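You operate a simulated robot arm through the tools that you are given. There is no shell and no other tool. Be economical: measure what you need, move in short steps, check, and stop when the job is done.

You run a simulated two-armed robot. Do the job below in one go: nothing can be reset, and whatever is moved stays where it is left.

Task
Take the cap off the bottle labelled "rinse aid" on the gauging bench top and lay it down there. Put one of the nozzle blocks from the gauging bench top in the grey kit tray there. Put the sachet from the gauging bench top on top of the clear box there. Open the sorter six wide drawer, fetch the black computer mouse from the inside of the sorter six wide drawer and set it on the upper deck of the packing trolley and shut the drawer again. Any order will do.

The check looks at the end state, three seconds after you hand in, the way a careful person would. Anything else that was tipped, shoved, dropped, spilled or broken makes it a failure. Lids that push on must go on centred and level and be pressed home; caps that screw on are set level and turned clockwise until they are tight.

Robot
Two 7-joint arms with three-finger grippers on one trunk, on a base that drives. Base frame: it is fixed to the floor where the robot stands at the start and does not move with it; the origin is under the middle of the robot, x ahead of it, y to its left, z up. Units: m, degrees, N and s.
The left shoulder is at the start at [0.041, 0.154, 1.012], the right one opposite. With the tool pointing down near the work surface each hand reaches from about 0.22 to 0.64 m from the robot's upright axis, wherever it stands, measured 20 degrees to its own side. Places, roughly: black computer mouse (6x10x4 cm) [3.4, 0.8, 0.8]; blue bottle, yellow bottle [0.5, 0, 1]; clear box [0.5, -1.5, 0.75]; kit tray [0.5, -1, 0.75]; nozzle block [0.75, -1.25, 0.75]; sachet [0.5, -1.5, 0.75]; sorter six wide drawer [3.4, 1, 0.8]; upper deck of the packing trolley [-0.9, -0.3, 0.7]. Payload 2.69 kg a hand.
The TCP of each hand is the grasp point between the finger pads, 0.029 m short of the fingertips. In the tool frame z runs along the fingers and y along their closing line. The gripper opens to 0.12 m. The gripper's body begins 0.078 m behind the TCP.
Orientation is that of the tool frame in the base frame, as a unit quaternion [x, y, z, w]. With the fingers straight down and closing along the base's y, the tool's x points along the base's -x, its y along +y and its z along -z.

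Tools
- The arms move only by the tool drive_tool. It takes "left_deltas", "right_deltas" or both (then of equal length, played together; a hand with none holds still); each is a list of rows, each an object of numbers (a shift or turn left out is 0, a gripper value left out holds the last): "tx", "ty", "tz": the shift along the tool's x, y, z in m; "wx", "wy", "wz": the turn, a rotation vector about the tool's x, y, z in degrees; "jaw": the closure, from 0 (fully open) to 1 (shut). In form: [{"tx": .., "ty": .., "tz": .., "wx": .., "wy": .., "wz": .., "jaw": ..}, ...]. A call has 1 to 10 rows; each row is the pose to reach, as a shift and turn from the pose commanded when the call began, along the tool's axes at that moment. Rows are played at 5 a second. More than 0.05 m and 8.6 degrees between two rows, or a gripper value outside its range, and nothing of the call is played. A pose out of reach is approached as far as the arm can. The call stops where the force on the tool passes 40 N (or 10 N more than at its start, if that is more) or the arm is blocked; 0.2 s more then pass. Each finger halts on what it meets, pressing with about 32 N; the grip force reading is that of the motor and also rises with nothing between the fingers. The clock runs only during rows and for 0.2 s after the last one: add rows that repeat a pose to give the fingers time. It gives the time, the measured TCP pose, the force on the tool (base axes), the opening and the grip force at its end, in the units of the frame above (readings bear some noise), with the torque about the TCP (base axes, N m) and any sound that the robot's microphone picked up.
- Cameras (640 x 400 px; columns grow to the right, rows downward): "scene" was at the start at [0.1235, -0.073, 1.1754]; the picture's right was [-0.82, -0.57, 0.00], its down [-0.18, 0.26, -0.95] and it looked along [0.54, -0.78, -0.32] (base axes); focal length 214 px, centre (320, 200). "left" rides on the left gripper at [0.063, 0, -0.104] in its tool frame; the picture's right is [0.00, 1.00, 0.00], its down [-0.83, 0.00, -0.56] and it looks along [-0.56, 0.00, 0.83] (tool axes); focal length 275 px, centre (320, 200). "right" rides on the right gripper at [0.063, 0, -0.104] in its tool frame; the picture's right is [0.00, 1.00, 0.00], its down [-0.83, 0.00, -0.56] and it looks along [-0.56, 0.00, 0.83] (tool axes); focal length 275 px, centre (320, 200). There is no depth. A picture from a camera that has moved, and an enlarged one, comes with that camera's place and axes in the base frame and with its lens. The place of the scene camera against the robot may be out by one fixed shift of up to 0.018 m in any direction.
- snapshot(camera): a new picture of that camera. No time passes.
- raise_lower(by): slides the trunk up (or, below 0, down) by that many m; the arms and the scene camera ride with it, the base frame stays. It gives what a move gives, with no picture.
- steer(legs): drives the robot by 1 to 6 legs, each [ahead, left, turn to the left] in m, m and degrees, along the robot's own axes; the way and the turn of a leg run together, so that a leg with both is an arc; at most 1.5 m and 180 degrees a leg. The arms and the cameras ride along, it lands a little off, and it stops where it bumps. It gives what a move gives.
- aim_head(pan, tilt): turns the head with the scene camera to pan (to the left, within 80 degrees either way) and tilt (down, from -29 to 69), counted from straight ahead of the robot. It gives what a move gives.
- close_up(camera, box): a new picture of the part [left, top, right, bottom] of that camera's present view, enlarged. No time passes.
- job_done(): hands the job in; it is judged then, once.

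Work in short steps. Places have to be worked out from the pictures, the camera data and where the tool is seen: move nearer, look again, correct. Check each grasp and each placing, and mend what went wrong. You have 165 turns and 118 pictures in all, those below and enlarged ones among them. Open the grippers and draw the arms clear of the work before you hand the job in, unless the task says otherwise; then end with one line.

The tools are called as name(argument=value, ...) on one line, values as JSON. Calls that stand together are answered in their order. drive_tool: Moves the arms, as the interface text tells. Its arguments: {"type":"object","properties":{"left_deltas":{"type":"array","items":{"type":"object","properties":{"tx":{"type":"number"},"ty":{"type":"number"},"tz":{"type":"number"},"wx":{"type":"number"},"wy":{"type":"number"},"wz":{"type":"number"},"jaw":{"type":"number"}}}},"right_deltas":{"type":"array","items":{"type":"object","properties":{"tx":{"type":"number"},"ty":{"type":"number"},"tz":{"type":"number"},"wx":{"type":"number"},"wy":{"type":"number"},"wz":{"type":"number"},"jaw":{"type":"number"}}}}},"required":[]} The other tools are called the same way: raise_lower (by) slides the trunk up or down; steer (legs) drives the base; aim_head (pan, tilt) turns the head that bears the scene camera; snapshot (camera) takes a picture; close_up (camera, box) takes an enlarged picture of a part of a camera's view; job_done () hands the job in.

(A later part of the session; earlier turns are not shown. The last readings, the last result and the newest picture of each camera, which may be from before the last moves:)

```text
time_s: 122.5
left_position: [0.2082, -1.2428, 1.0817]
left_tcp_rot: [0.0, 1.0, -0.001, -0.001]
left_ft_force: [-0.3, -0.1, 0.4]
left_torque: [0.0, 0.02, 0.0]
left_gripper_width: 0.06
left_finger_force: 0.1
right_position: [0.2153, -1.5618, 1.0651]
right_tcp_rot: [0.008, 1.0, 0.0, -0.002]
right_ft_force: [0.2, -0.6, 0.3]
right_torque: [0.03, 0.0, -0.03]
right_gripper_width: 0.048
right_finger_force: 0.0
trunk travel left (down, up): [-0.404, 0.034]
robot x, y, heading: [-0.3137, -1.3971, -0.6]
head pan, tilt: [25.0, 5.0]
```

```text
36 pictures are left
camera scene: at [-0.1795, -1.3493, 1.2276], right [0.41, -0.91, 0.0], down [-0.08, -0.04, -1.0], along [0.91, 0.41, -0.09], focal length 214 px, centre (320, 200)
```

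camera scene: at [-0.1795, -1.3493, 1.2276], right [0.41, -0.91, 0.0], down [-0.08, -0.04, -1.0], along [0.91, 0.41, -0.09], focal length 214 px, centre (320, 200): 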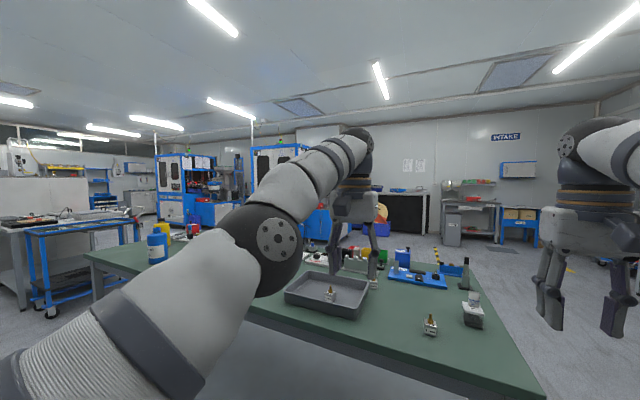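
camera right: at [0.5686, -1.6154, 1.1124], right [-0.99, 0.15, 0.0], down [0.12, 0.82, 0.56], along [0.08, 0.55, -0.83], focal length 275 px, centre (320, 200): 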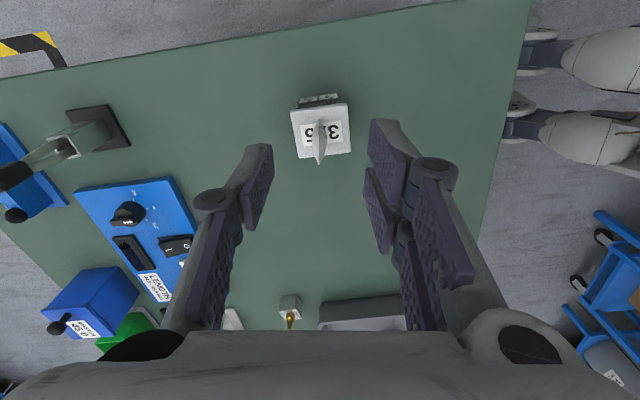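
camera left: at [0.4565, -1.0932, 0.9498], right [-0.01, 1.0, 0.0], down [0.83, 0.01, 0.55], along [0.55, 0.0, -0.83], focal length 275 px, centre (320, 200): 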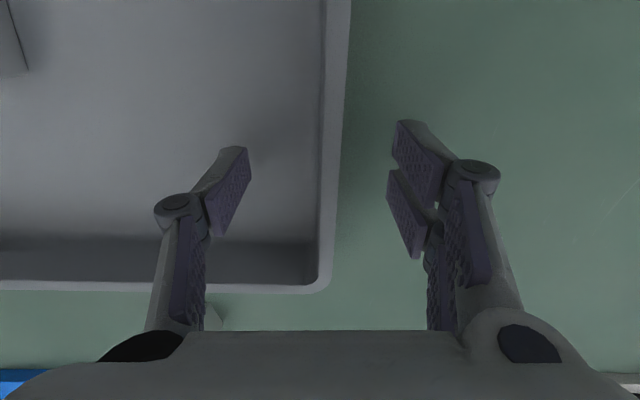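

The sorter machines stand beyond the bench. The left end of the bench (y≈0.46) has a ~1 m gap to the blue trolley (y≈1.55), so I go there, staying close to the bench to clear the packing trolley behind me.

steer(legs=[[0.16, 0, 0.6], [0, 1.2, 0], [0, 1.2, 0]])

aim_head(pan=0, tilt=25)

snapshot(camera="scene")

```text
time_s: 141.9
left_position: [0.3087, 1.161, 1.083]
left_tcp_rot: [-0.016, 1.0, -0.001, -0.001]
left_ft_force: [-0.7, 0.1, -0.4]
left_torque: [0.01, 0.02, -0.02]
left_gripper_width: 0.0604
left_finger_force: 0.1
right_position: [0.3258, 0.8419, 1.0642]
right_tcp_rot: [-0.007, 1.0, 0.0, -0.001]
right_ft_force: [0.6, 0.3, 0.0]
right_torque: [0.01, -0.02, 0.0]
right_gripper_width: 0.0479
right_finger_force: 0.1
trunk travel left (down, up): [-0.404, 0.034]
robot x, y, heading: [-0.2062, 0.9987, 1.3]
head pan, tilt: [25.0, 5.0]
```

```text
time_s: 142.8
left_position: [0.3092, 1.1605, 1.0827]
left_tcp_rot: [-0.016, 1.0, -0.001, -0.001]
left_ft_force: [0.2, -0.2, 0.2]
left_torque: [0.0, -0.04, 0.0]
left_gripper_width: 0.0599
left_finger_force: 0.0
right_position: [0.3262, 0.842, 1.0639]
right_tcp_rot: [-0.007, 1.0, -0.001, -0.002]
right_ft_force: [-0.1, -0.1, -0.1]
right_torque: [0.01, 0.0, 0.03]
right_gripper_width: 0.048
right_finger_force: 0.0
trunk travel left (down, up): [-0.404, 0.034]
robot x, y, heading: [-0.2074, 0.9953, 1.2]
head pan, tilt: [0.0, 25.0]
```

```text
35 pictures are left
camera scene: at [-0.0653, 1.0039, 1.1953], right [0.02, -1.0, 0.0], down [-0.42, -0.01, -0.91], along [0.91, 0.02, -0.42], focal length 214 px, centre (320, 200)
```

scene: 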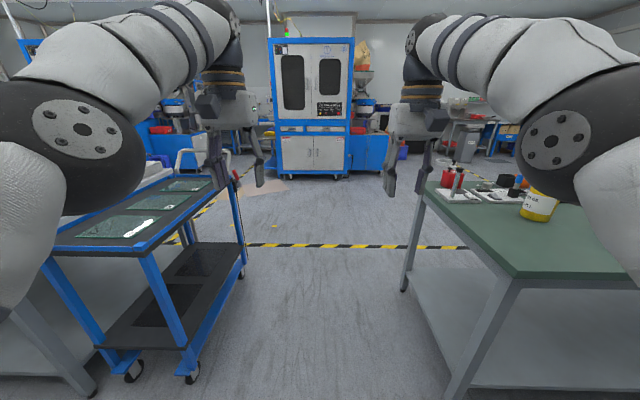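

The gap is clear on both sides. Ahead is the sorter with a wide drawer strip at z≈0.83 and its front at x≈3.3. I drive forward.

steer(legs=[[1.25, 0, -1.2], [1.25, 0, 0]])

snapshot(camera="scene")

```text
time_s: 155.0
left_position: [2.8082, 1.238, 1.0827]
left_tcp_rot: [-0.028, 1.0, -0.001, -0.001]
left_ft_force: [0.8, -0.4, -0.1]
left_torque: [0.02, -0.01, -0.03]
left_gripper_width: 0.0599
left_finger_force: 0.1
right_position: [2.8317, 0.9204, 1.0647]
right_tcp_rot: [-0.019, 1.0, 0.0, -0.002]
right_ft_force: [-0.2, 0.3, -0.7]
right_torque: [0.0, 0.06, -0.02]
right_gripper_width: 0.0481
right_finger_force: 0.0
trunk travel left (down, up): [-0.404, 0.034]
robot x, y, heading: [2.2947, 1.062, 2.6]
head pan, tilt: [0.0, 25.0]
```

```text
34 pictures are left
camera scene: at [2.4371, 1.0723, 1.1952], right [0.05, -1.0, 0.0], down [-0.42, -0.02, -0.91], along [0.91, 0.04, -0.42], focal length 214 px, centre (320, 200)
```

scene: 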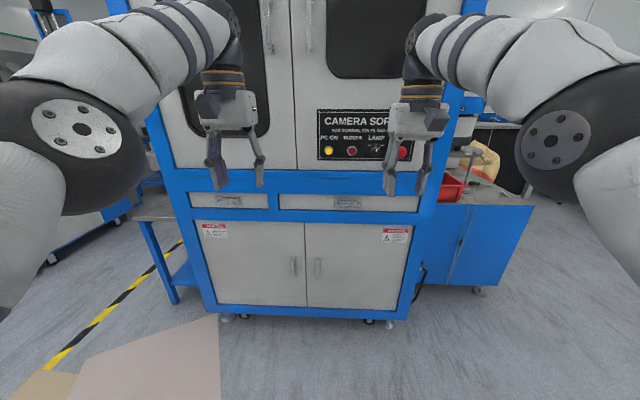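

Two drawers show, with the wide one on the right. I zoom in on its handle.

close_up(camera="scene", box=[260, 160, 440, 240])

```text
3.56 times, centred on (350, 200) of scene
camera zoom: at [2.4371, 1.0723, 1.1952], right [0.05, -1.0, 0.0], down [-0.42, -0.02, -0.91], along [0.91, 0.04, -0.42], focal length 763 px, centre (213, 200)
```

zoom: 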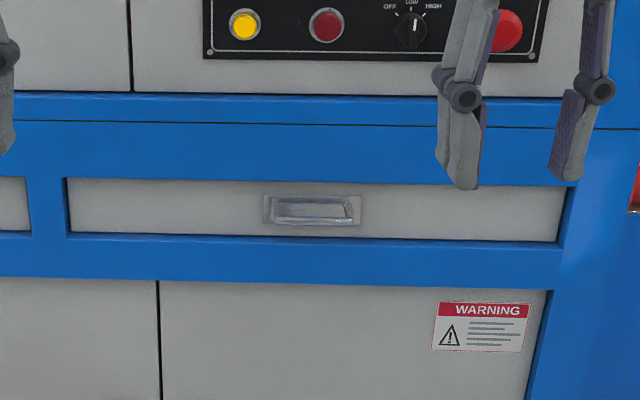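

The handle is at about [3.25, 0.99, 0.81]. I square the heading, lower the trunk 0.2 m, and swing the right hand to point forward with the jaws closing vertically.

steer(legs=[[0, 0.03, -2.6]])

raise_lower(by=-0.2)

drive_tool(right_deltas=[{"tx": -0.016, "tz": 0.006, "wx": 4.62, "wy": -4.62, "wz": -4.62, "jaw": 0.3}, {"tx": -0.032, "tz": 0.012, "wx": 9.24, "wy": -9.24, "wz": -9.24}, {"tx": -0.048, "tz": 0.018, "wx": 13.86, "wy": -13.86, "wz": -13.86}, {"tx": -0.064, "tz": 0.025, "wx": 18.5, "wy": -18.5, "wz": -18.5}, {"tx": -0.08, "tz": 0.031, "wx": 23.1, "wy": -23.1, "wz": -23.1}, {"tx": -0.096, "tz": 0.037, "wx": 27.7, "wy": -27.7, "wz": -27.7}, {"tx": -0.112, "tz": 0.043, "wx": 32.3, "wy": -32.3, "wz": -32.3}, {"tx": -0.13, "tz": 0.05, "wx": 36.9, "wy": -36.9, "wz": -36.9}])

drive_tool(right_deltas=[{"wx": 4.62, "wy": -4.62, "wz": -4.62}, {"wx": 9.24, "wy": -9.24, "wz": -9.24}, {"wx": 13.86, "wy": -13.86, "wz": -13.86}, {"wx": 18.5, "wy": -18.5, "wz": -18.5}, {"wx": 23.1, "wy": -23.1, "wz": -23.1}, {"wx": 27.7, "wy": -27.7, "wz": -27.7}, {"wx": 32.3, "wy": -32.3, "wz": -32.3}])

snapshot(camera="right")

```text
time_s: 155.9
left_position: [2.8126, 1.2459, 1.0826]
left_tcp_rot: [-0.005, 1.0, -0.002, -0.001]
left_ft_force: [-0.9, 0.3, 0.1]
left_torque: [-0.06, -0.02, -0.01]
left_gripper_width: 0.06
left_finger_force: 0.0
right_position: [2.8242, 0.9264, 1.0648]
right_tcp_rot: [0.003, 1.0, -0.001, -0.002]
right_ft_force: [0.0, 0.7, -0.2]
right_torque: [-0.05, -0.01, -0.03]
right_gripper_width: 0.0476
right_finger_force: 0.1
trunk travel left (down, up): [-0.404, 0.034]
robot x, y, heading: [2.2957, 1.094, 0.3]
head pan, tilt: [0.0, 25.0]
```

```text
time_s: 158.1
left_position: [2.8456, 1.2451, 0.708]
left_tcp_rot: [-0.005, 0.985, 0.0, -0.174]
left_ft_force: [0.8, 0.0, 0.2]
left_torque: [-0.04, 0.0, -0.03]
left_gripper_width: 0.06
left_finger_force: 0.0
right_position: [2.8237, 0.9271, 0.8644]
right_tcp_rot: [0.003, 1.0, 0.0, -0.001]
right_ft_force: [-0.3, 0.6, 0.3]
right_torque: [0.0, -0.02, 0.01]
right_gripper_width: 0.0481
right_finger_force: 0.0
trunk travel left (down, up): [-0.204, 0.234]
robot x, y, heading: [2.2926, 1.0896, 0.2]
head pan, tilt: [0.0, 25.0]
```

```text
time_s: 159.9
left_position: [2.8458, 1.2454, 0.708]
left_tcp_rot: [-0.006, 0.985, 0.0, -0.175]
left_ft_force: [-0.3, -0.2, 0.2]
left_torque: [-0.02, -0.01, -0.01]
left_gripper_width: 0.06
left_finger_force: 0.0
right_position: [2.9542, 0.9237, 0.8131]
right_tcp_rot: [-0.304, 0.849, -0.307, 0.304]
right_ft_force: [-0.9, -0.2, -1.2]
right_torque: [0.01, -0.01, 0.02]
right_gripper_width: 0.084
right_finger_force: 0.1
trunk travel left (down, up): [-0.204, 0.234]
robot x, y, heading: [2.2929, 1.0924, 0.3]
head pan, tilt: [0.0, 25.0]
```

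```text
time_s: 161.5
left_position: [2.8466, 1.2441, 0.708]
left_tcp_rot: [-0.005, 0.985, 0.0, -0.175]
left_ft_force: [0.7, -0.5, 0.7]
left_torque: [-0.01, 0.02, 0.0]
left_gripper_width: 0.0603
left_finger_force: 0.1
right_position: [2.9545, 0.9246, 0.8133]
right_tcp_rot: [-0.478, 0.562, -0.479, 0.476]
right_ft_force: [0.8, -0.4, 0.2]
right_torque: [-0.01, -0.02, 0.02]
right_gripper_width: 0.0841
right_finger_force: 0.1
right hand out of reach, approached as far as the arm can: row 7
trunk travel left (down, up): [-0.204, 0.234]
robot x, y, heading: [2.2925, 1.0909, 0.4]
head pan, tilt: [0.0, 25.0]
```

```text
32 pictures are left
camera right: at [2.8449, 0.8713, 0.8187], right [-0.08, 0.08, -0.99], down [-0.48, 0.87, 0.11], along [0.88, 0.48, -0.03], focal length 275 px, centre (320, 200)
```

right: 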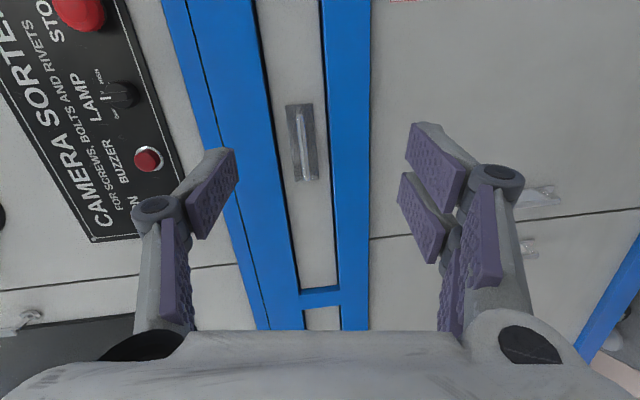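

The handle looks like a bar on a plate. I zoom to see how far it stands off.

close_up(camera="right", box=[260, 80, 360, 200])

```text
3.33 times, centred on (310, 140) of right
camera zoom: at [2.8449, 0.8713, 0.8187], right [-0.08, 0.08, -0.99], down [-0.48, 0.87, 0.11], along [0.88, 0.48, -0.03], focal length 918 px, centre (353, 400)
```

zoom: 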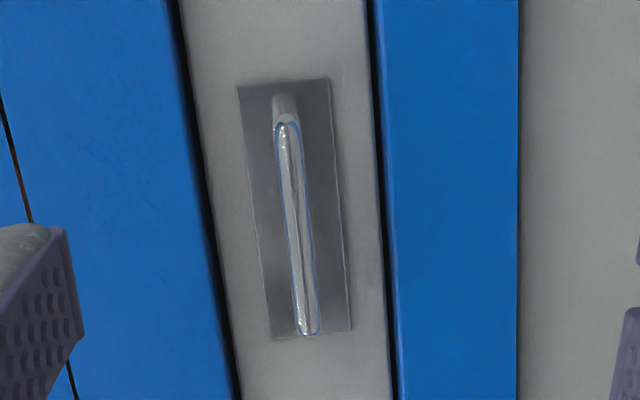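

It is a D-handle, a bar standing ≈3.5 cm off the plate at ≈[3.215, 0.993, 0.822]. I drive 0.15 m closer and align the hand with it.

steer(legs=[[0.15, 0, 0]])

drive_tool(right_deltas=[{"tx": -0.035, "ty": -0.002, "tz": -0.003, "wx": 2.3, "wy": -2.7}, {"tx": -0.068, "ty": -0.0035, "tz": -0.007, "wx": 4.56, "wy": -5.45}, {"tx": -0.068, "ty": -0.0035, "tz": -0.007, "wx": 4.56, "wy": -5.45}])

snapshot(camera="right")

```text
time_s: 162.9
left_position: [2.9939, 1.2475, 0.7091]
left_tcp_rot: [-0.006, 0.985, -0.001, -0.174]
left_ft_force: [0.5, 0.9, 0.4]
left_torque: [0.02, 0.0, 0.01]
left_gripper_width: 0.0597
left_finger_force: 0.0
right_position: [3.1028, 0.9272, 0.8163]
right_tcp_rot: [-0.479, 0.562, -0.479, 0.476]
right_ft_force: [-0.3, 0.1, -0.1]
right_torque: [0.05, -0.01, -0.02]
right_gripper_width: 0.0838
right_finger_force: 0.0
trunk travel left (down, up): [-0.204, 0.234]
robot x, y, heading: [2.4414, 1.0922, 0.2]
head pan, tilt: [0.0, 25.0]
```

```text
time_s: 163.7
left_position: [2.9936, 1.2454, 0.7078]
left_tcp_rot: [-0.006, 0.985, 0.0, -0.175]
left_ft_force: [0.2, 0.6, -0.2]
left_torque: [0.01, 0.0, 0.0]
left_gripper_width: 0.0597
left_finger_force: 0.0
right_position: [3.1013, 0.9956, 0.8228]
right_tcp_rot: [-0.481, 0.519, -0.477, 0.521]
right_ft_force: [-0.3, -0.4, 1.0]
right_torque: [-0.01, 0.03, 0.01]
right_gripper_width: 0.084
right_finger_force: 0.1
trunk travel left (down, up): [-0.204, 0.234]
robot x, y, heading: [2.4426, 1.0925, 0.3]
head pan, tilt: [0.0, 25.0]
```

```text
30 pictures are left
camera right: at [2.9972, 0.9313, 0.8177], right [0.0, 0.08, -1.0], down [-0.56, 0.83, 0.06], along [0.83, 0.56, 0.04], focal length 275 px, centre (320, 200)
```

right: 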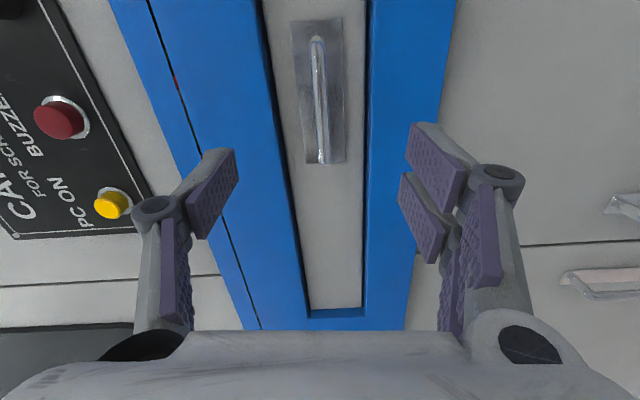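

Aligned vertically with the bar. I advance 8 cm and look again.

drive_tool(right_deltas=[{"tz": 0.03}, {"tz": 0.06}, {"tz": 0.08}, {"tz": 0.08}])

snapshot(camera="right")

```text
time_s: 164.7
left_position: [2.9931, 1.2463, 0.7092]
left_tcp_rot: [-0.007, 0.985, -0.001, -0.174]
left_ft_force: [0.4, -0.9, -0.5]
left_torque: [0.0, -0.04, -0.01]
left_gripper_width: 0.0598
left_finger_force: 0.0
right_position: [3.1814, 0.9956, 0.8231]
right_tcp_rot: [-0.481, 0.519, -0.478, 0.52]
right_ft_force: [-0.2, 0.6, 0.8]
right_torque: [-0.01, 0.02, 0.02]
right_gripper_width: 0.084
right_finger_force: 0.1
trunk travel left (down, up): [-0.204, 0.234]
robot x, y, heading: [2.4397, 1.0952, 0.2]
head pan, tilt: [0.0, 25.0]
```

```text
29 pictures are left
camera right: at [3.0777, 0.9312, 0.8186], right [0.0, 0.08, -1.0], down [-0.56, 0.83, 0.06], along [0.83, 0.56, 0.04], focal length 275 px, centre (320, 200)
```

right: 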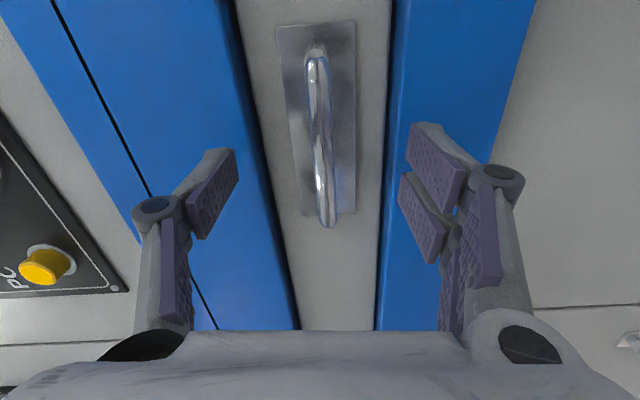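

Triangulating the two views gives the bar at x≈3.213 and the plate at ≈3.251. I narrow the jaws to 5 cm, advance 3 cm and close on the bar.

drive_tool(right_deltas=[{"jaw": 0.58}, {"jaw": 0.58, "tx": 0.006}, {"tz": 0.015, "tx": 0.006}, {"tz": 0.03, "tx": 0.006}, {"tz": 0.03, "tx": 0.006, "jaw": 1}, {"tz": 0.03, "tx": 0.006, "jaw": 1}, {"tz": 0.03, "tx": 0.006, "jaw": 1}])

snapshot(camera="right")

```text
time_s: 165.7
left_position: [2.9927, 1.2445, 0.7088]
left_tcp_rot: [-0.006, 0.985, 0.0, -0.174]
left_ft_force: [0.8, -0.6, -0.1]
left_torque: [0.03, -0.01, 0.0]
left_gripper_width: 0.0604
left_finger_force: 0.0
right_position: [3.205, 0.9896, 0.8228]
right_tcp_rot: [-0.482, 0.519, -0.478, 0.52]
right_ft_force: [-13.7, -1.9, 0.8]
right_torque: [-0.03, -0.08, -0.14]
right_gripper_width: 0.0521
right_finger_force: 0.9
trunk travel left (down, up): [-0.204, 0.234]
robot x, y, heading: [2.4426, 1.0951, 0.1]
head pan, tilt: [0.0, 25.0]
stopped in row 4 (right hand): the force on the tool passed its limit at 52 N (the readings are from after the stop); the commanded pose is now the measured one
```

```text
28 pictures are left
camera right: at [3.1004, 0.9259, 0.8176], right [0.0, 0.08, -1.0], down [-0.56, 0.83, 0.07], along [0.83, 0.56, 0.04], focal length 275 px, centre (320, 200)
```

right: 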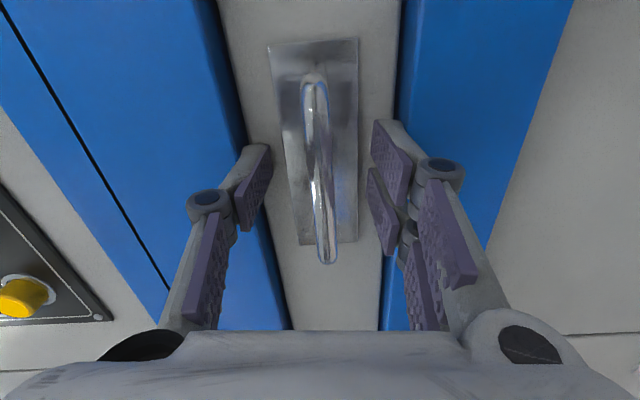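

The tips touched the drawer face at x≈3.234, so the bar lies between the pads. I back off 3 mm and close.

drive_tool(right_deltas=[{"tz": -0.003}, {"tz": -0.003, "jaw": 1}, {"tz": -0.003, "jaw": 1}, {"tz": -0.003, "jaw": 1}])

```text
time_s: 166.7
left_position: [2.9938, 1.2462, 0.708]
left_tcp_rot: [-0.007, 0.985, -0.001, -0.175]
left_ft_force: [0.2, -0.1, 0.1]
left_torque: [0.01, 0.02, 0.02]
left_gripper_width: 0.0598
left_finger_force: 0.1
right_position: [3.202, 0.9892, 0.8214]
right_tcp_rot: [-0.482, 0.519, -0.477, 0.52]
right_ft_force: [-1.1, -1.0, -3.7]
right_torque: [-1.31, 0.0, 0.23]
right_gripper_width: 0.0119
right_finger_force: 38.6
trunk travel left (down, up): [-0.204, 0.234]
robot x, y, heading: [2.4415, 1.0935, 0.1]
head pan, tilt: [0.0, 25.0]
```

The bar is gripped (12 mm). I pull the drawer by driving the base back.

steer(legs=[[-0.12, 0, 0]])

snapshot(camera="scene")

```text
time_s: 167.9
left_position: [2.8718, 1.2471, 0.7078]
left_tcp_rot: [-0.007, 0.984, -0.001, -0.176]
left_ft_force: [-0.3, -0.5, 0.6]
left_torque: [0.02, -0.02, 0.01]
left_gripper_width: 0.0601
left_finger_force: 0.0
right_position: [3.0817, 0.9893, 0.8216]
right_tcp_rot: [-0.482, 0.52, -0.477, 0.52]
right_ft_force: [0.0, -0.1, -5.4]
right_torque: [-1.28, -0.02, 0.22]
right_gripper_width: 0.0118
right_finger_force: 38.3
trunk travel left (down, up): [-0.204, 0.234]
robot x, y, heading: [2.3179, 1.0892, 0.1]
head pan, tilt: [0.0, 25.0]
```

```text
27 pictures are left
camera scene: at [2.5387, 1.0969, 0.9807], right [0.0, -1.0, 0.0], down [-0.42, 0.0, -0.91], along [0.91, 0.0, -0.42], focal length 214 px, centre (320, 200)
```

scene: 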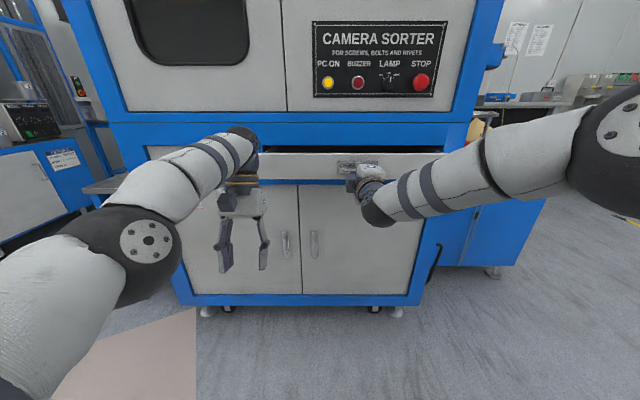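

The drawer slides freely. I pull another 0.16 m.

steer(legs=[[-0.16, 0, 0]])

aim_head(pan=-5, tilt=35)

snapshot(camera="scene")

```text
time_s: 169.3
left_position: [2.7115, 1.2456, 0.7081]
left_tcp_rot: [-0.006, 0.985, 0.0, -0.175]
left_ft_force: [0.2, 1.0, -0.3]
left_torque: [0.04, 0.01, -0.01]
left_gripper_width: 0.0602
left_finger_force: 0.0
right_position: [2.9204, 0.9896, 0.8215]
right_tcp_rot: [-0.483, 0.518, -0.477, 0.52]
right_ft_force: [0.7, 1.9, -2.7]
right_torque: [-1.24, 0.04, 0.4]
right_gripper_width: 0.0116
right_finger_force: 38.1
trunk travel left (down, up): [-0.204, 0.234]
robot x, y, heading: [2.1593, 1.0897, 0.4]
head pan, tilt: [0.0, 25.0]
```

```text
time_s: 170.1
left_position: [2.7111, 1.2455, 0.7071]
left_tcp_rot: [-0.007, 0.984, 0.0, -0.176]
left_ft_force: [0.7, -0.3, 0.0]
left_torque: [-0.01, -0.02, -0.01]
left_gripper_width: 0.06
left_finger_force: 0.0
right_position: [2.9214, 0.9895, 0.8207]
right_tcp_rot: [-0.483, 0.518, -0.477, 0.52]
right_ft_force: [0.1, 0.4, -0.6]
right_torque: [-1.27, 0.01, 0.07]
right_gripper_width: 0.0117
right_finger_force: 38.5
trunk travel left (down, up): [-0.204, 0.234]
robot x, y, heading: [2.1585, 1.0938, 0.1]
head pan, tilt: [-5.0, 35.0]
```

```text
26 pictures are left
camera scene: at [2.3731, 1.0887, 0.9651], right [-0.08, -1.0, 0.0], down [-0.57, 0.05, -0.82], along [0.82, -0.07, -0.57], focal length 214 px, centre (320, 200)
```

scene: 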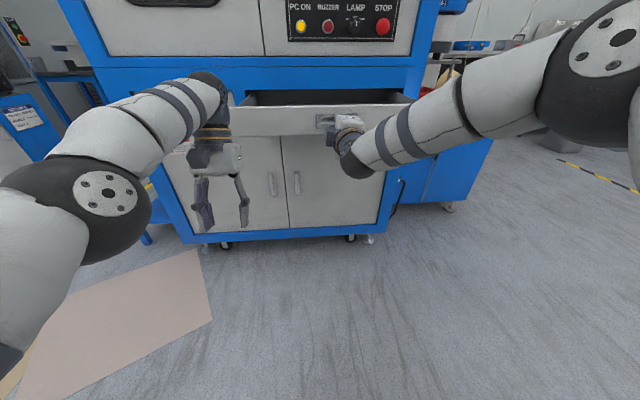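

The drawer is open by ≈0.28 m. I release the handle, back away, raise the trunk and turn the right hand back to pointing down.

drive_tool(right_deltas=[{"jaw": 0.6}, {"jaw": 0.5}, {"jaw": 0.5}, {"tz": -0.03}, {"tz": -0.06}])

raise_lower(by=0.2)

drive_tool(right_deltas=[{"wx": -4.37, "wy": 4.77, "wz": 4.43}, {"wx": -8.74, "wy": 9.54, "wz": 8.86}, {"wx": -13.1, "wy": 14.3, "wz": 13.3}, {"wx": -17.5, "wy": 19.1, "wz": 17.7}, {"wx": -21.9, "wy": 23.8, "wz": 22.1}, {"wx": -26.2, "wy": 28.6, "wz": 26.6}, {"wx": -30.6, "wy": 33.4, "wz": 31.0}, {"wx": -35.0, "wy": 38.1, "wz": 35.4}])

drive_tool(right_deltas=[{"wx": -4.37, "wy": 4.77, "wz": 4.43}, {"wx": -8.74, "wy": 9.54, "wz": 8.86}, {"wx": -13.1, "wy": 14.3, "wz": 13.3}, {"wx": -17.5, "wy": 19.1, "wz": 17.7}, {"wx": -21.9, "wy": 23.8, "wz": 22.1}, {"wx": -26.2, "wy": 28.6, "wz": 26.6}, {"wx": -30.6, "wy": 33.4, "wz": 31.0}])

snapshot(camera="right")

```text
time_s: 171.3
left_position: [2.7113, 1.2459, 0.7071]
left_tcp_rot: [-0.006, 0.985, 0.0, -0.174]
left_ft_force: [-0.3, 0.3, -0.1]
left_torque: [0.0, 0.0, 0.01]
left_gripper_width: 0.0603
left_finger_force: 0.0
right_position: [2.8601, 0.9899, 0.8214]
right_tcp_rot: [-0.482, 0.519, -0.476, 0.521]
right_ft_force: [0.6, 0.1, 0.5]
right_torque: [0.02, 0.0, 0.02]
right_gripper_width: 0.0599
right_finger_force: 0.0
trunk travel left (down, up): [-0.204, 0.234]
robot x, y, heading: [2.1603, 1.089, 0.2]
head pan, tilt: [-5.0, 35.0]
```

```text
time_s: 173.4
left_position: [2.6789, 1.2447, 1.0832]
left_tcp_rot: [-0.005, 1.0, -0.001, -0.002]
left_ft_force: [0.7, 0.1, -0.3]
left_torque: [-0.02, 0.02, -0.01]
left_gripper_width: 0.06
left_finger_force: 0.1
right_position: [2.8608, 0.988, 1.0203]
right_tcp_rot: [-0.483, 0.52, -0.477, 0.519]
right_ft_force: [0.7, 0.0, 0.2]
right_torque: [0.0, -0.04, 0.0]
right_gripper_width: 0.0599
right_finger_force: 0.0
trunk travel left (down, up): [-0.404, 0.034]
robot x, y, heading: [2.1581, 1.092, -0.0]
head pan, tilt: [-5.0, 35.0]
```

```text
time_s: 175.2
left_position: [2.6791, 1.2451, 1.0827]
left_tcp_rot: [-0.006, 1.0, -0.001, 0.0]
left_ft_force: [-0.1, 0.6, -0.3]
left_torque: [0.02, 0.01, 0.01]
left_gripper_width: 0.0602
left_finger_force: 0.0
right_position: [2.8425, 0.9822, 1.0178]
right_tcp_rot: [-0.26, 0.889, -0.255, 0.278]
right_ft_force: [0.2, -0.4, 0.0]
right_torque: [0.04, -0.01, 0.0]
right_gripper_width: 0.0601
right_finger_force: 0.0
right hand out of reach, approached as far as the arm can: row 8
trunk travel left (down, up): [-0.404, 0.034]
robot x, y, heading: [2.1607, 1.0903, 0.4]
head pan, tilt: [-5.0, 35.0]
```

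```text
time_s: 176.8
left_position: [2.6795, 1.2472, 1.0816]
left_tcp_rot: [-0.006, 1.0, -0.001, -0.002]
left_ft_force: [0.1, 1.2, -0.4]
left_torque: [-0.05, 0.03, 0.02]
left_gripper_width: 0.06
left_finger_force: 0.0
right_position: [2.7159, 0.9764, 0.9815]
right_tcp_rot: [-0.004, 1.0, -0.004, 0.002]
right_ft_force: [0.3, 1.7, -0.1]
right_torque: [-0.1, -0.02, 0.0]
right_gripper_width: 0.0602
right_finger_force: 0.1
right hand out of reach, approached as far as the arm can: row 1, 2, 3, 4, 5, 6, 7
trunk travel left (down, up): [-0.404, 0.034]
robot x, y, heading: [2.1583, 1.0903, 0.0]
head pan, tilt: [-5.0, 35.0]
```

```text
25 pictures are left
camera right: at [2.6532, 0.977, 1.0847], right [-0.01, 1.0, -0.01], down [0.83, 0.01, 0.56], along [0.56, 0.0, -0.83], focal length 275 px, centre (320, 200)
```

right: 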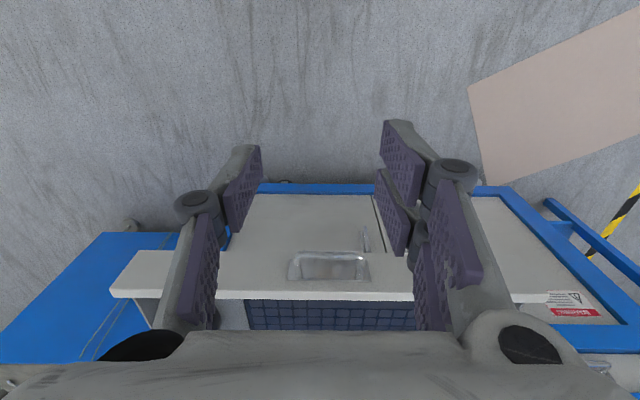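

The right hand points down and the drawer interior shows a blue mat. I move the base forward and a bit right so the hand is over the drawer.

steer(legs=[[0.2, -0.1, 0], [0.17, 0, 0]])

snapshot(camera="right")

```text
time_s: 179.6
left_position: [3.0479, 1.1449, 1.0827]
left_tcp_rot: [-0.004, 1.0, -0.001, -0.002]
left_ft_force: [0.0, -0.1, 0.6]
left_torque: [0.02, 0.03, 0.02]
left_gripper_width: 0.06
left_finger_force: 0.2
right_position: [3.085, 0.8755, 0.981]
right_tcp_rot: [-0.002, 1.0, -0.004, 0.002]
right_ft_force: [0.4, 0.7, -0.6]
right_torque: [0.04, 0.05, -0.01]
right_gripper_width: 0.06
right_finger_force: 0.1
trunk travel left (down, up): [-0.404, 0.034]
robot x, y, heading: [2.5307, 0.9941, 0.1]
head pan, tilt: [-5.0, 35.0]
```

```text
24 pictures are left
camera right: at [3.0209, 0.8755, 1.0841], right [-0.01, 1.0, -0.01], down [0.83, 0.01, 0.56], along [0.56, 0.0, -0.83], focal length 275 px, centre (320, 200)
```

right: 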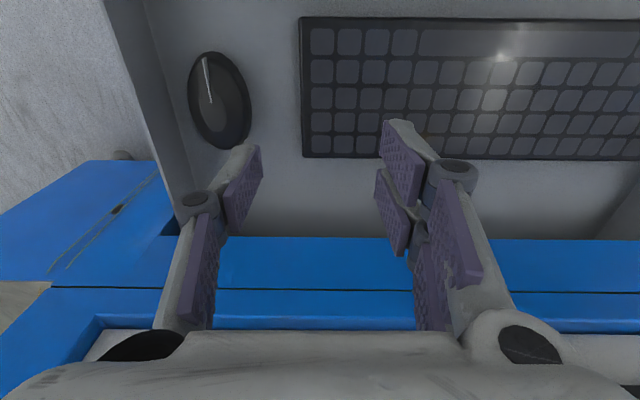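

The mouse is centred at about [3.093, 0.775], its long axis ≈8° off x. I align above it and go down to z≈0.90.

drive_tool(right_deltas=[{"tx": -0.003, "ty": -0.035, "wz": -4, "jaw": 0.3}, {"tx": -0.006, "ty": -0.07, "wz": -8}, {"tx": -0.008, "ty": -0.1, "wz": -8}, {"tx": -0.008, "ty": -0.1, "tz": 0.04, "wz": -8}, {"tx": -0.008, "ty": -0.1, "tz": 0.08, "wz": -8}, {"tx": -0.008, "ty": -0.1, "tz": 0.08, "wz": -8}])

snapshot(camera="right")

```text
time_s: 181.0
left_position: [3.0465, 1.1442, 1.0824]
left_tcp_rot: [-0.005, 1.0, 0.0, -0.001]
left_ft_force: [0.3, 0.6, 0.0]
left_torque: [-0.03, 0.0, 0.01]
left_gripper_width: 0.0599
left_finger_force: 0.1
right_position: [3.1103, 0.7753, 0.9052]
right_tcp_rot: [-0.072, 0.997, -0.004, 0.002]
right_ft_force: [-0.4, 0.4, -0.2]
right_torque: [0.0, 0.02, 0.04]
right_gripper_width: 0.0836
right_finger_force: 0.1
right hand out of reach, approached as far as the arm can: row 4, 5, 6
trunk travel left (down, up): [-0.404, 0.034]
robot x, y, heading: [2.5266, 0.9935, 0.1]
head pan, tilt: [-5.0, 35.0]
```

```text
23 pictures are left
camera right: at [3.0473, 0.7659, 1.0086], right [-0.15, 0.99, -0.01], down [0.82, 0.13, 0.56], along [0.55, 0.08, -0.83], focal length 275 px, centre (320, 200)
```

right: 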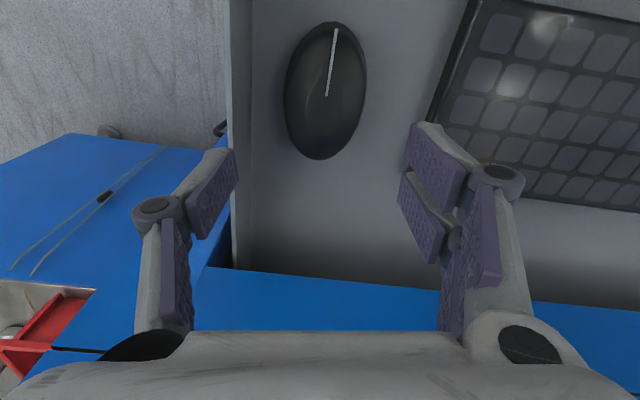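

The reach is near its limit, so I bring the base 5 cm closer and re-centre over the mouse, which is at ≈[3.092, 0.777].

steer(legs=[[0.05, 0, 0]])

drive_tool(right_deltas=[{"tx": 0.03, "ty": 0.006, "wz": 3}, {"tx": 0.067, "ty": 0.0117, "wz": 6}, {"tx": 0.067, "ty": 0.0117, "wz": 6}])

snapshot(camera="right")

```text
time_s: 182.1
left_position: [3.0989, 1.1448, 1.0816]
left_tcp_rot: [-0.005, 1.0, -0.001, -0.003]
left_ft_force: [-0.3, 0.2, 0.0]
left_torque: [0.03, -0.03, 0.04]
left_gripper_width: 0.0599
left_finger_force: 0.0
right_position: [3.1609, 0.776, 0.9045]
right_tcp_rot: [-0.074, 0.997, -0.003, -0.004]
right_ft_force: [-1.0, -0.3, 0.3]
right_torque: [0.0, -0.19, 0.03]
right_gripper_width: 0.0839
right_finger_force: 0.0
trunk travel left (down, up): [-0.404, 0.034]
robot x, y, heading: [2.5772, 0.9922, -0.2]
head pan, tilt: [-5.0, 35.0]
heard: click
stopped in leg 1: the force on the tool passed its limit at 110 N (the readings are from after the stop); the commanded pose is now the measured one
```

```text
time_s: 182.9
left_position: [3.0997, 1.1449, 1.0806]
left_tcp_rot: [-0.005, 1.0, 0.0, -0.003]
left_ft_force: [0.1, -0.1, -0.1]
left_torque: [0.0, 0.0, -0.06]
left_gripper_width: 0.0603
left_finger_force: 0.0
right_position: [3.1564, 0.7758, 0.9171]
right_tcp_rot: [-0.02, 1.0, -0.002, -0.004]
right_ft_force: [-0.1, 0.6, -0.3]
right_torque: [0.05, -0.02, 0.03]
right_gripper_width: 0.084
right_finger_force: 0.1
right hand out of reach, approached as far as the arm can: row 1, 2, 3
trunk travel left (down, up): [-0.404, 0.034]
robot x, y, heading: [2.5804, 0.9948, 0.2]
head pan, tilt: [-5.0, 35.0]
```

```text
22 pictures are left
camera right: at [3.0952, 0.7741, 1.0212], right [-0.05, 1.0, -0.01], down [0.84, 0.04, 0.55], along [0.55, 0.02, -0.84], focal length 275 px, centre (320, 200)
```

right: 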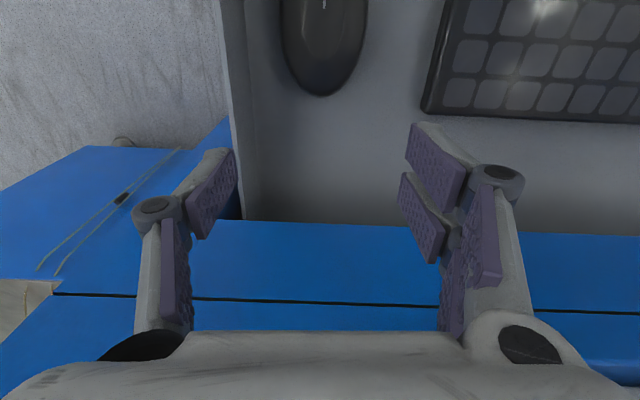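

The hand pressed the machine panel at x≈3.16 and there was a click, so I back off at once. The arm posture is at a joint limit here, so I use the base for x and the trunk for height instead.

steer(legs=[[-0.064, 0, 0]])

snapshot(camera="right")

aim_head(pan=-20, tilt=15)

snapshot(camera="scene")

```text
time_s: 183.8
left_position: [3.0349, 1.1446, 1.0817]
left_tcp_rot: [-0.004, 1.0, 0.0, -0.002]
left_ft_force: [0.1, -0.4, 0.0]
left_torque: [0.01, -0.04, -0.01]
left_gripper_width: 0.06
left_finger_force: 0.0
right_position: [3.0921, 0.7757, 0.916]
right_tcp_rot: [-0.021, 1.0, -0.003, -0.004]
right_ft_force: [0.0, -0.6, 0.8]
right_torque: [-0.02, 0.0, 0.01]
right_gripper_width: 0.0839
right_finger_force: 0.1
trunk travel left (down, up): [-0.404, 0.034]
robot x, y, heading: [2.5132, 0.9921, -0.1]
head pan, tilt: [-5.0, 35.0]
```

```text
21 pictures are left
camera right: at [3.0305, 0.7731, 1.0214], right [-0.05, 1.0, -0.01], down [0.83, 0.04, 0.55], along [0.55, 0.02, -0.84], focal length 275 px, centre (320, 200)
```

right: 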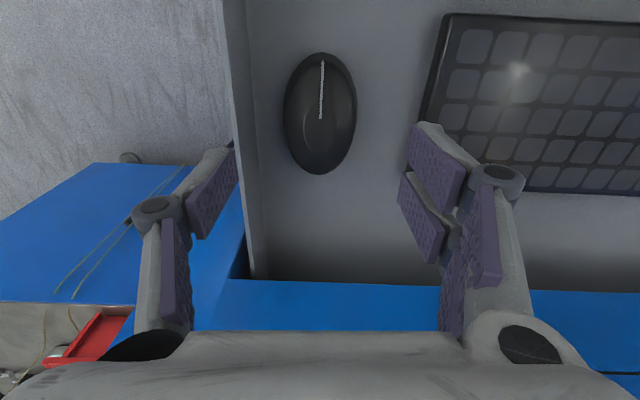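

```text
time_s: 184.7
left_position: [3.0364, 1.1446, 1.0813]
left_tcp_rot: [-0.005, 1.0, -0.001, -0.002]
left_ft_force: [0.0, 1.2, 0.8]
left_torque: [0.0, -0.02, 0.01]
left_gripper_width: 0.06
left_finger_force: 0.1
right_position: [3.0937, 0.7735, 0.9174]
right_tcp_rot: [-0.02, 1.0, -0.002, -0.004]
right_ft_force: [-0.4, 0.4, -0.7]
right_torque: [0.0, 0.01, 0.02]
right_gripper_width: 0.0841
right_finger_force: 0.0
trunk travel left (down, up): [-0.404, 0.034]
robot x, y, heading: [2.5165, 0.9939, 0.1]
head pan, tilt: [-20.0, 15.0]
```

```text
20 pictures are left
camera scene: at [2.6533, 0.9648, 1.2114], right [-0.34, -0.94, 0.0], down [-0.24, 0.09, -0.97], along [0.91, -0.33, -0.26], focal length 214 px, centre (320, 200)
```

scene: 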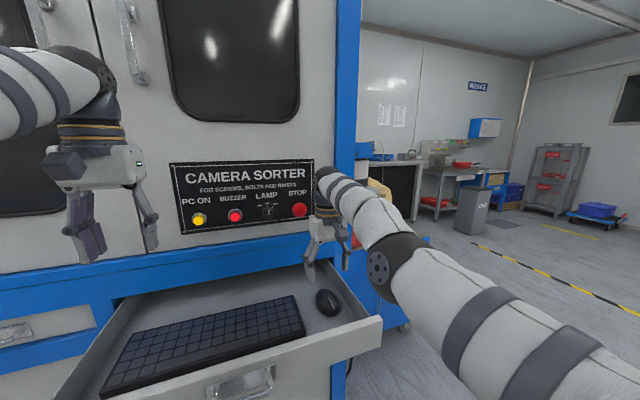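

The control panel looks slightly different. I zoom in on the buttons.

close_up(camera="scene", box=[165, 155, 365, 280])

```text
3.20 times, centred on (265, 218) of scene
camera zoom: at [2.6533, 0.9648, 1.2114], right [-0.34, -0.94, 0.0], down [-0.24, 0.09, -0.97], along [0.91, -0.33, -0.26], focal length 686 px, centre (496, 144)
```

zoom: 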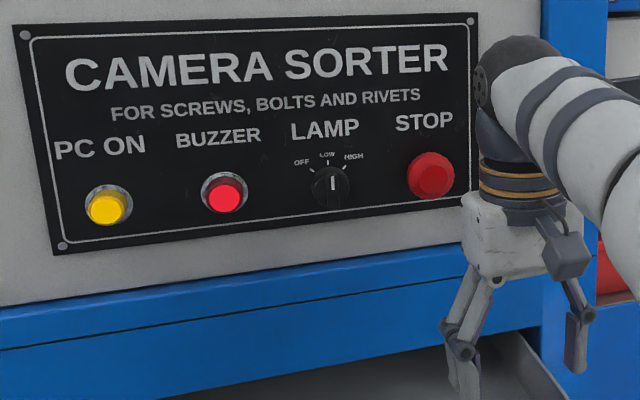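

Pressing the panel lit the BUZZER lamp. I'll deal with that after the drawer. The mouse is now exactly below the hand, so I descend with the trunk.

raise_lower(by=-0.09)

snapshot(camera="right")

```text
time_s: 185.4
left_position: [3.0388, 1.146, 1.0306]
left_tcp_rot: [-0.005, 1.0, -0.001, -0.011]
left_ft_force: [0.0, -0.2, -0.2]
left_torque: [0.04, 0.01, -0.01]
left_gripper_width: 0.0601
left_finger_force: 0.0
right_position: [3.0957, 0.7851, 0.8149]
right_tcp_rot: [-0.026, 0.998, 0.005, -0.055]
right_ft_force: [-0.6, 12.4, 13.6]
right_torque: [0.46, -0.36, -0.25]
right_gripper_width: 0.0895
right_finger_force: 2.3
trunk travel left (down, up): [-0.364, 0.074]
robot x, y, heading: [2.5187, 0.991, 0.1]
head pan, tilt: [-20.0, 15.0]
stopped: the force on the tool passed its limit at 90 N (the readings are from after the stop); the commanded pose is now the measured one
```

```text
18 pictures are left
camera right: at [3.0454, 0.7805, 0.925], right [-0.06, 1.0, 0.01], down [0.89, 0.04, 0.46], along [0.46, 0.04, -0.89], focal length 275 px, centre (320, 200)
```

right: 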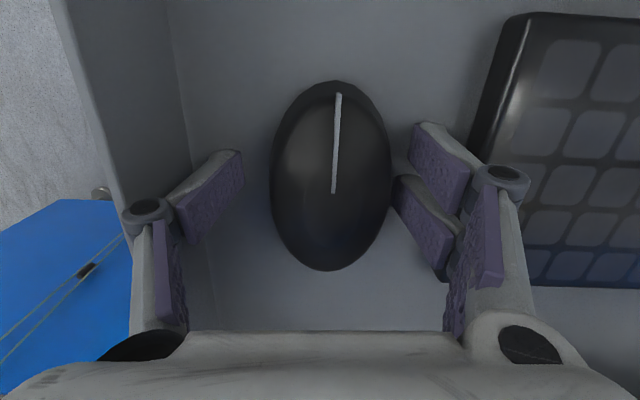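

The hand is around the mouse and touching the floor (tilted a few degrees). I ease up 4 mm and close.

drive_tool(right_deltas=[{"tz": -0.003}, {"tz": -0.005, "ty": 0.004}, {"tz": -0.005, "ty": 0.004, "jaw": 1}, {"tz": -0.005, "ty": 0.004, "jaw": 1}, {"tz": -0.005, "ty": 0.004, "jaw": 1}])

snapshot(camera="right")

```text
time_s: 186.6
left_position: [3.0368, 1.1464, 1.0329]
left_tcp_rot: [-0.004, 1.0, -0.002, -0.01]
left_ft_force: [-0.1, -0.4, -0.3]
left_torque: [-0.02, 0.0, 0.0]
left_gripper_width: 0.0598
left_finger_force: 0.1
right_position: [3.0953, 0.7878, 0.8231]
right_tcp_rot: [-0.025, 0.998, 0.003, -0.054]
right_ft_force: [0.6, 8.6, 24.1]
right_torque: [0.93, -0.28, 0.11]
right_gripper_width: 0.0584
right_finger_force: 32.6
trunk travel left (down, up): [-0.364, 0.074]
robot x, y, heading: [2.5147, 0.9918, -0.1]
head pan, tilt: [-20.0, 15.0]
```

```text
17 pictures are left
camera right: at [3.0441, 0.7841, 0.932], right [-0.05, 1.0, 0.01], down [0.89, 0.04, 0.46], along [0.46, 0.03, -0.89], focal length 275 px, centre (320, 200)
```

right: 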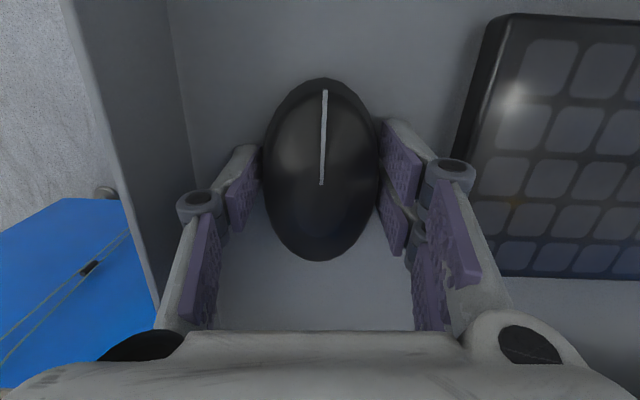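

The mouse is gripped (58 mm). I lift with the arm.

drive_tool(right_deltas=[{"tz": -0.02}, {"tz": -0.045}, {"tz": -0.07}, {"tz": -0.1}, {"tz": -0.1}])

snapshot(camera="right")

```text
time_s: 187.8
left_position: [3.0398, 1.145, 1.0313]
left_tcp_rot: [-0.004, 1.0, -0.001, -0.012]
left_ft_force: [-0.2, 0.4, -0.2]
left_torque: [-0.05, 0.0, 0.02]
left_gripper_width: 0.06
left_finger_force: 0.0
right_position: [3.0833, 0.7836, 0.9066]
right_tcp_rot: [-0.024, 0.998, 0.002, -0.056]
right_ft_force: [0.6, 0.1, 0.2]
right_torque: [0.01, -0.07, -0.02]
right_gripper_width: 0.0582
right_finger_force: 32.0
right hand out of reach, approached as far as the arm can: row 1, 2, 3, 4, 5
trunk travel left (down, up): [-0.364, 0.074]
robot x, y, heading: [2.5136, 0.9953, -0.2]
head pan, tilt: [-20.0, 15.0]
```

```text
16 pictures are left
camera right: at [3.0326, 0.7798, 1.0166], right [-0.05, 1.0, 0.01], down [0.89, 0.04, 0.46], along [0.46, 0.03, -0.89], focal length 275 px, centre (320, 200)
```

right: 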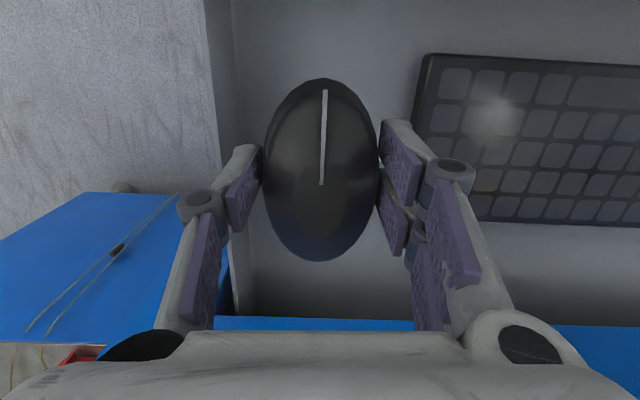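

The mouse is in hand. I raise the trunk, back the base off, and check.

raise_lower(by=0.06)

steer(legs=[[-0.5, 0, 0]])

drive_tool(left_deltas=[{"wy": -8, "tx": -0.01, "jaw": 1}, {"wy": -16, "tx": -0.02}, {"wy": -24, "tx": -0.03}, {"wy": -32, "tx": -0.045}, {"wy": -40, "tx": -0.06}, {"wy": -48, "tx": -0.075}, {"wy": -56, "tx": -0.09, "tz": 0.01}, {"wy": -64, "tx": -0.1, "tz": 0.02}, {"wy": -72, "tx": -0.11, "tz": 0.03}, {"wy": -80, "tx": -0.12, "tz": 0.04}])

```text
time_s: 188.8
left_position: [3.0194, 1.1462, 1.1381]
left_tcp_rot: [-0.005, 0.999, -0.001, 0.034]
left_ft_force: [-0.3, 0.2, -1.4]
left_torque: [0.01, 0.08, 0.0]
left_gripper_width: 0.0599
left_finger_force: 0.1
right_position: [3.0593, 0.783, 1.0811]
right_tcp_rot: [-0.024, 0.999, 0.002, 0.046]
right_ft_force: [1.2, 0.3, -2.5]
right_torque: [-0.01, 0.06, -0.02]
right_gripper_width: 0.0581
right_finger_force: 32.2
trunk travel left (down, up): [-0.424, 0.014]
robot x, y, heading: [2.5141, 0.9926, 0.2]
head pan, tilt: [-20.0, 15.0]
```

```text
time_s: 191.7
left_position: [2.5221, 1.1431, 1.1384]
left_tcp_rot: [0.0, 0.999, -0.002, 0.036]
left_ft_force: [-1.1, 0.4, -1.0]
left_torque: [0.0, -0.02, -0.02]
left_gripper_width: 0.06
left_finger_force: 0.1
right_position: [2.5586, 0.7799, 1.0837]
right_tcp_rot: [-0.02, 0.999, 0.0, 0.048]
right_ft_force: [-0.5, 0.4, -1.0]
right_torque: [0.0, 0.04, 0.01]
right_gripper_width: 0.0581
right_finger_force: 31.9
trunk travel left (down, up): [-0.424, 0.014]
robot x, y, heading: [2.0179, 0.9948, -0.6]
head pan, tilt: [-20.0, 15.0]
```

```text
time_s: 193.9
left_position: [2.6472, 1.1433, 1.1042]
left_tcp_rot: [0.0, 0.743, 0.0, 0.669]
left_ft_force: [0.1, 0.7, -0.3]
left_torque: [-0.02, -0.02, 0.02]
left_gripper_width: 0.0
left_finger_force: 28.3
left hand out of reach, approached as far as the arm can: row 8, 9
right_position: [2.5599, 0.7796, 1.0833]
right_tcp_rot: [-0.02, 0.999, 0.001, 0.048]
right_ft_force: [-0.2, -0.1, -0.9]
right_torque: [0.0, 0.0, -0.01]
right_gripper_width: 0.058
right_finger_force: 32.4
trunk travel left (down, up): [-0.424, 0.014]
robot x, y, heading: [2.0193, 0.994, -0.5]
head pan, tilt: [-20.0, 15.0]
```

The left now points forward with closed fingers. I lower the trunk to drawer height and strafe so that the left pushes beside the handle.

raise_lower(by=-0.28)

steer(legs=[[0.1, -0.065, 0.5]])

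snapshot(camera="scene")

```text
time_s: 196.7
left_position: [2.676, 1.1439, 0.5869]
left_tcp_rot: [0.001, 0.861, 0.0, 0.509]
left_ft_force: [0.9, 0.2, 0.3]
left_torque: [0.0, -0.02, -0.02]
left_gripper_width: 0.0
left_finger_force: 28.1
right_position: [2.5911, 0.7802, 0.6984]
right_tcp_rot: [-0.019, 0.998, 0.005, -0.06]
right_ft_force: [0.1, -0.1, -0.7]
right_torque: [0.0, -0.02, -0.01]
right_gripper_width: 0.058
right_finger_force: 31.9
trunk travel left (down, up): [-0.144, 0.294]
robot x, y, heading: [2.0181, 0.9943, -0.5]
head pan, tilt: [-20.0, 15.0]
```

```text
time_s: 198.0
left_position: [2.7739, 1.0845, 0.5861]
left_tcp_rot: [-0.003, 0.861, 0.002, 0.509]
left_ft_force: [0.7, -0.7, 0.3]
left_torque: [0.05, 0.03, 0.02]
left_gripper_width: 0.0
left_finger_force: 28.2
right_position: [2.6916, 0.7231, 0.699]
right_tcp_rot: [-0.024, 0.998, 0.004, -0.061]
right_ft_force: [0.2, 0.1, -0.9]
right_torque: [-0.01, -0.01, 0.0]
right_gripper_width: 0.058
right_finger_force: 32.4
trunk travel left (down, up): [-0.144, 0.294]
robot x, y, heading: [2.1184, 0.9318, 0.1]
head pan, tilt: [-20.0, 15.0]
```

```text
15 pictures are left
camera scene: at [2.35, 0.9034, 0.9307], right [-0.34, -0.94, 0.0], down [-0.24, 0.09, -0.97], along [0.91, -0.33, -0.26], focal length 214 px, centre (320, 200)
```

scene: 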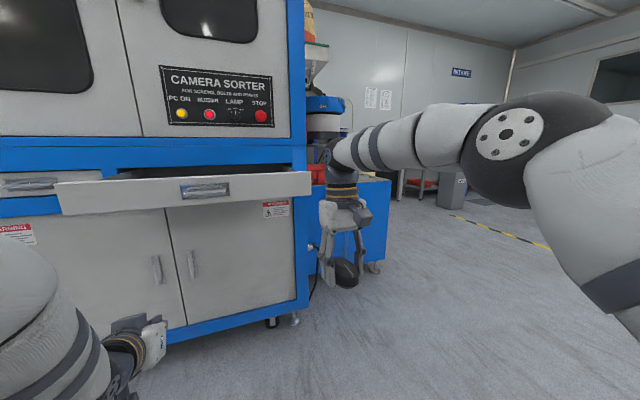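

The trunk move changed the arm pose. I raise the left TCP to z≈0.815 and level it with the arm.

drive_tool(left_deltas=[{"tx": -0.033, "tz": -0.019, "wy": -4.5}, {"tx": -0.067, "tz": -0.037, "wy": -9}, {"tx": -0.1, "tz": -0.056, "wy": -13.5}, {"tx": -0.134, "tz": -0.074, "wy": -18}, {"tx": -0.167, "tz": -0.093, "wy": -22.5}, {"tx": -0.201, "tz": -0.1115, "wy": -27}, {"tx": -0.201, "tz": -0.1115, "wy": -27}])

```text
time_s: 199.6
left_position: [2.7735, 1.0855, 0.8169]
left_tcp_rot: [-0.003, 0.718, 0.003, 0.696]
left_ft_force: [-0.5, 0.1, 0.3]
left_torque: [0.02, 0.02, -0.01]
left_gripper_width: 0.0
left_finger_force: 29.0
left hand out of reach, approached as far as the arm can: row 1
right_position: [2.6894, 0.7205, 0.6984]
right_tcp_rot: [-0.024, 0.998, 0.004, -0.062]
right_ft_force: [0.1, 0.3, -0.4]
right_torque: [0.01, 0.04, 0.0]
right_gripper_width: 0.058
right_finger_force: 31.4
trunk travel left (down, up): [-0.144, 0.294]
robot x, y, heading: [2.1139, 0.9323, -0.1]
head pan, tilt: [-20.0, 15.0]
```

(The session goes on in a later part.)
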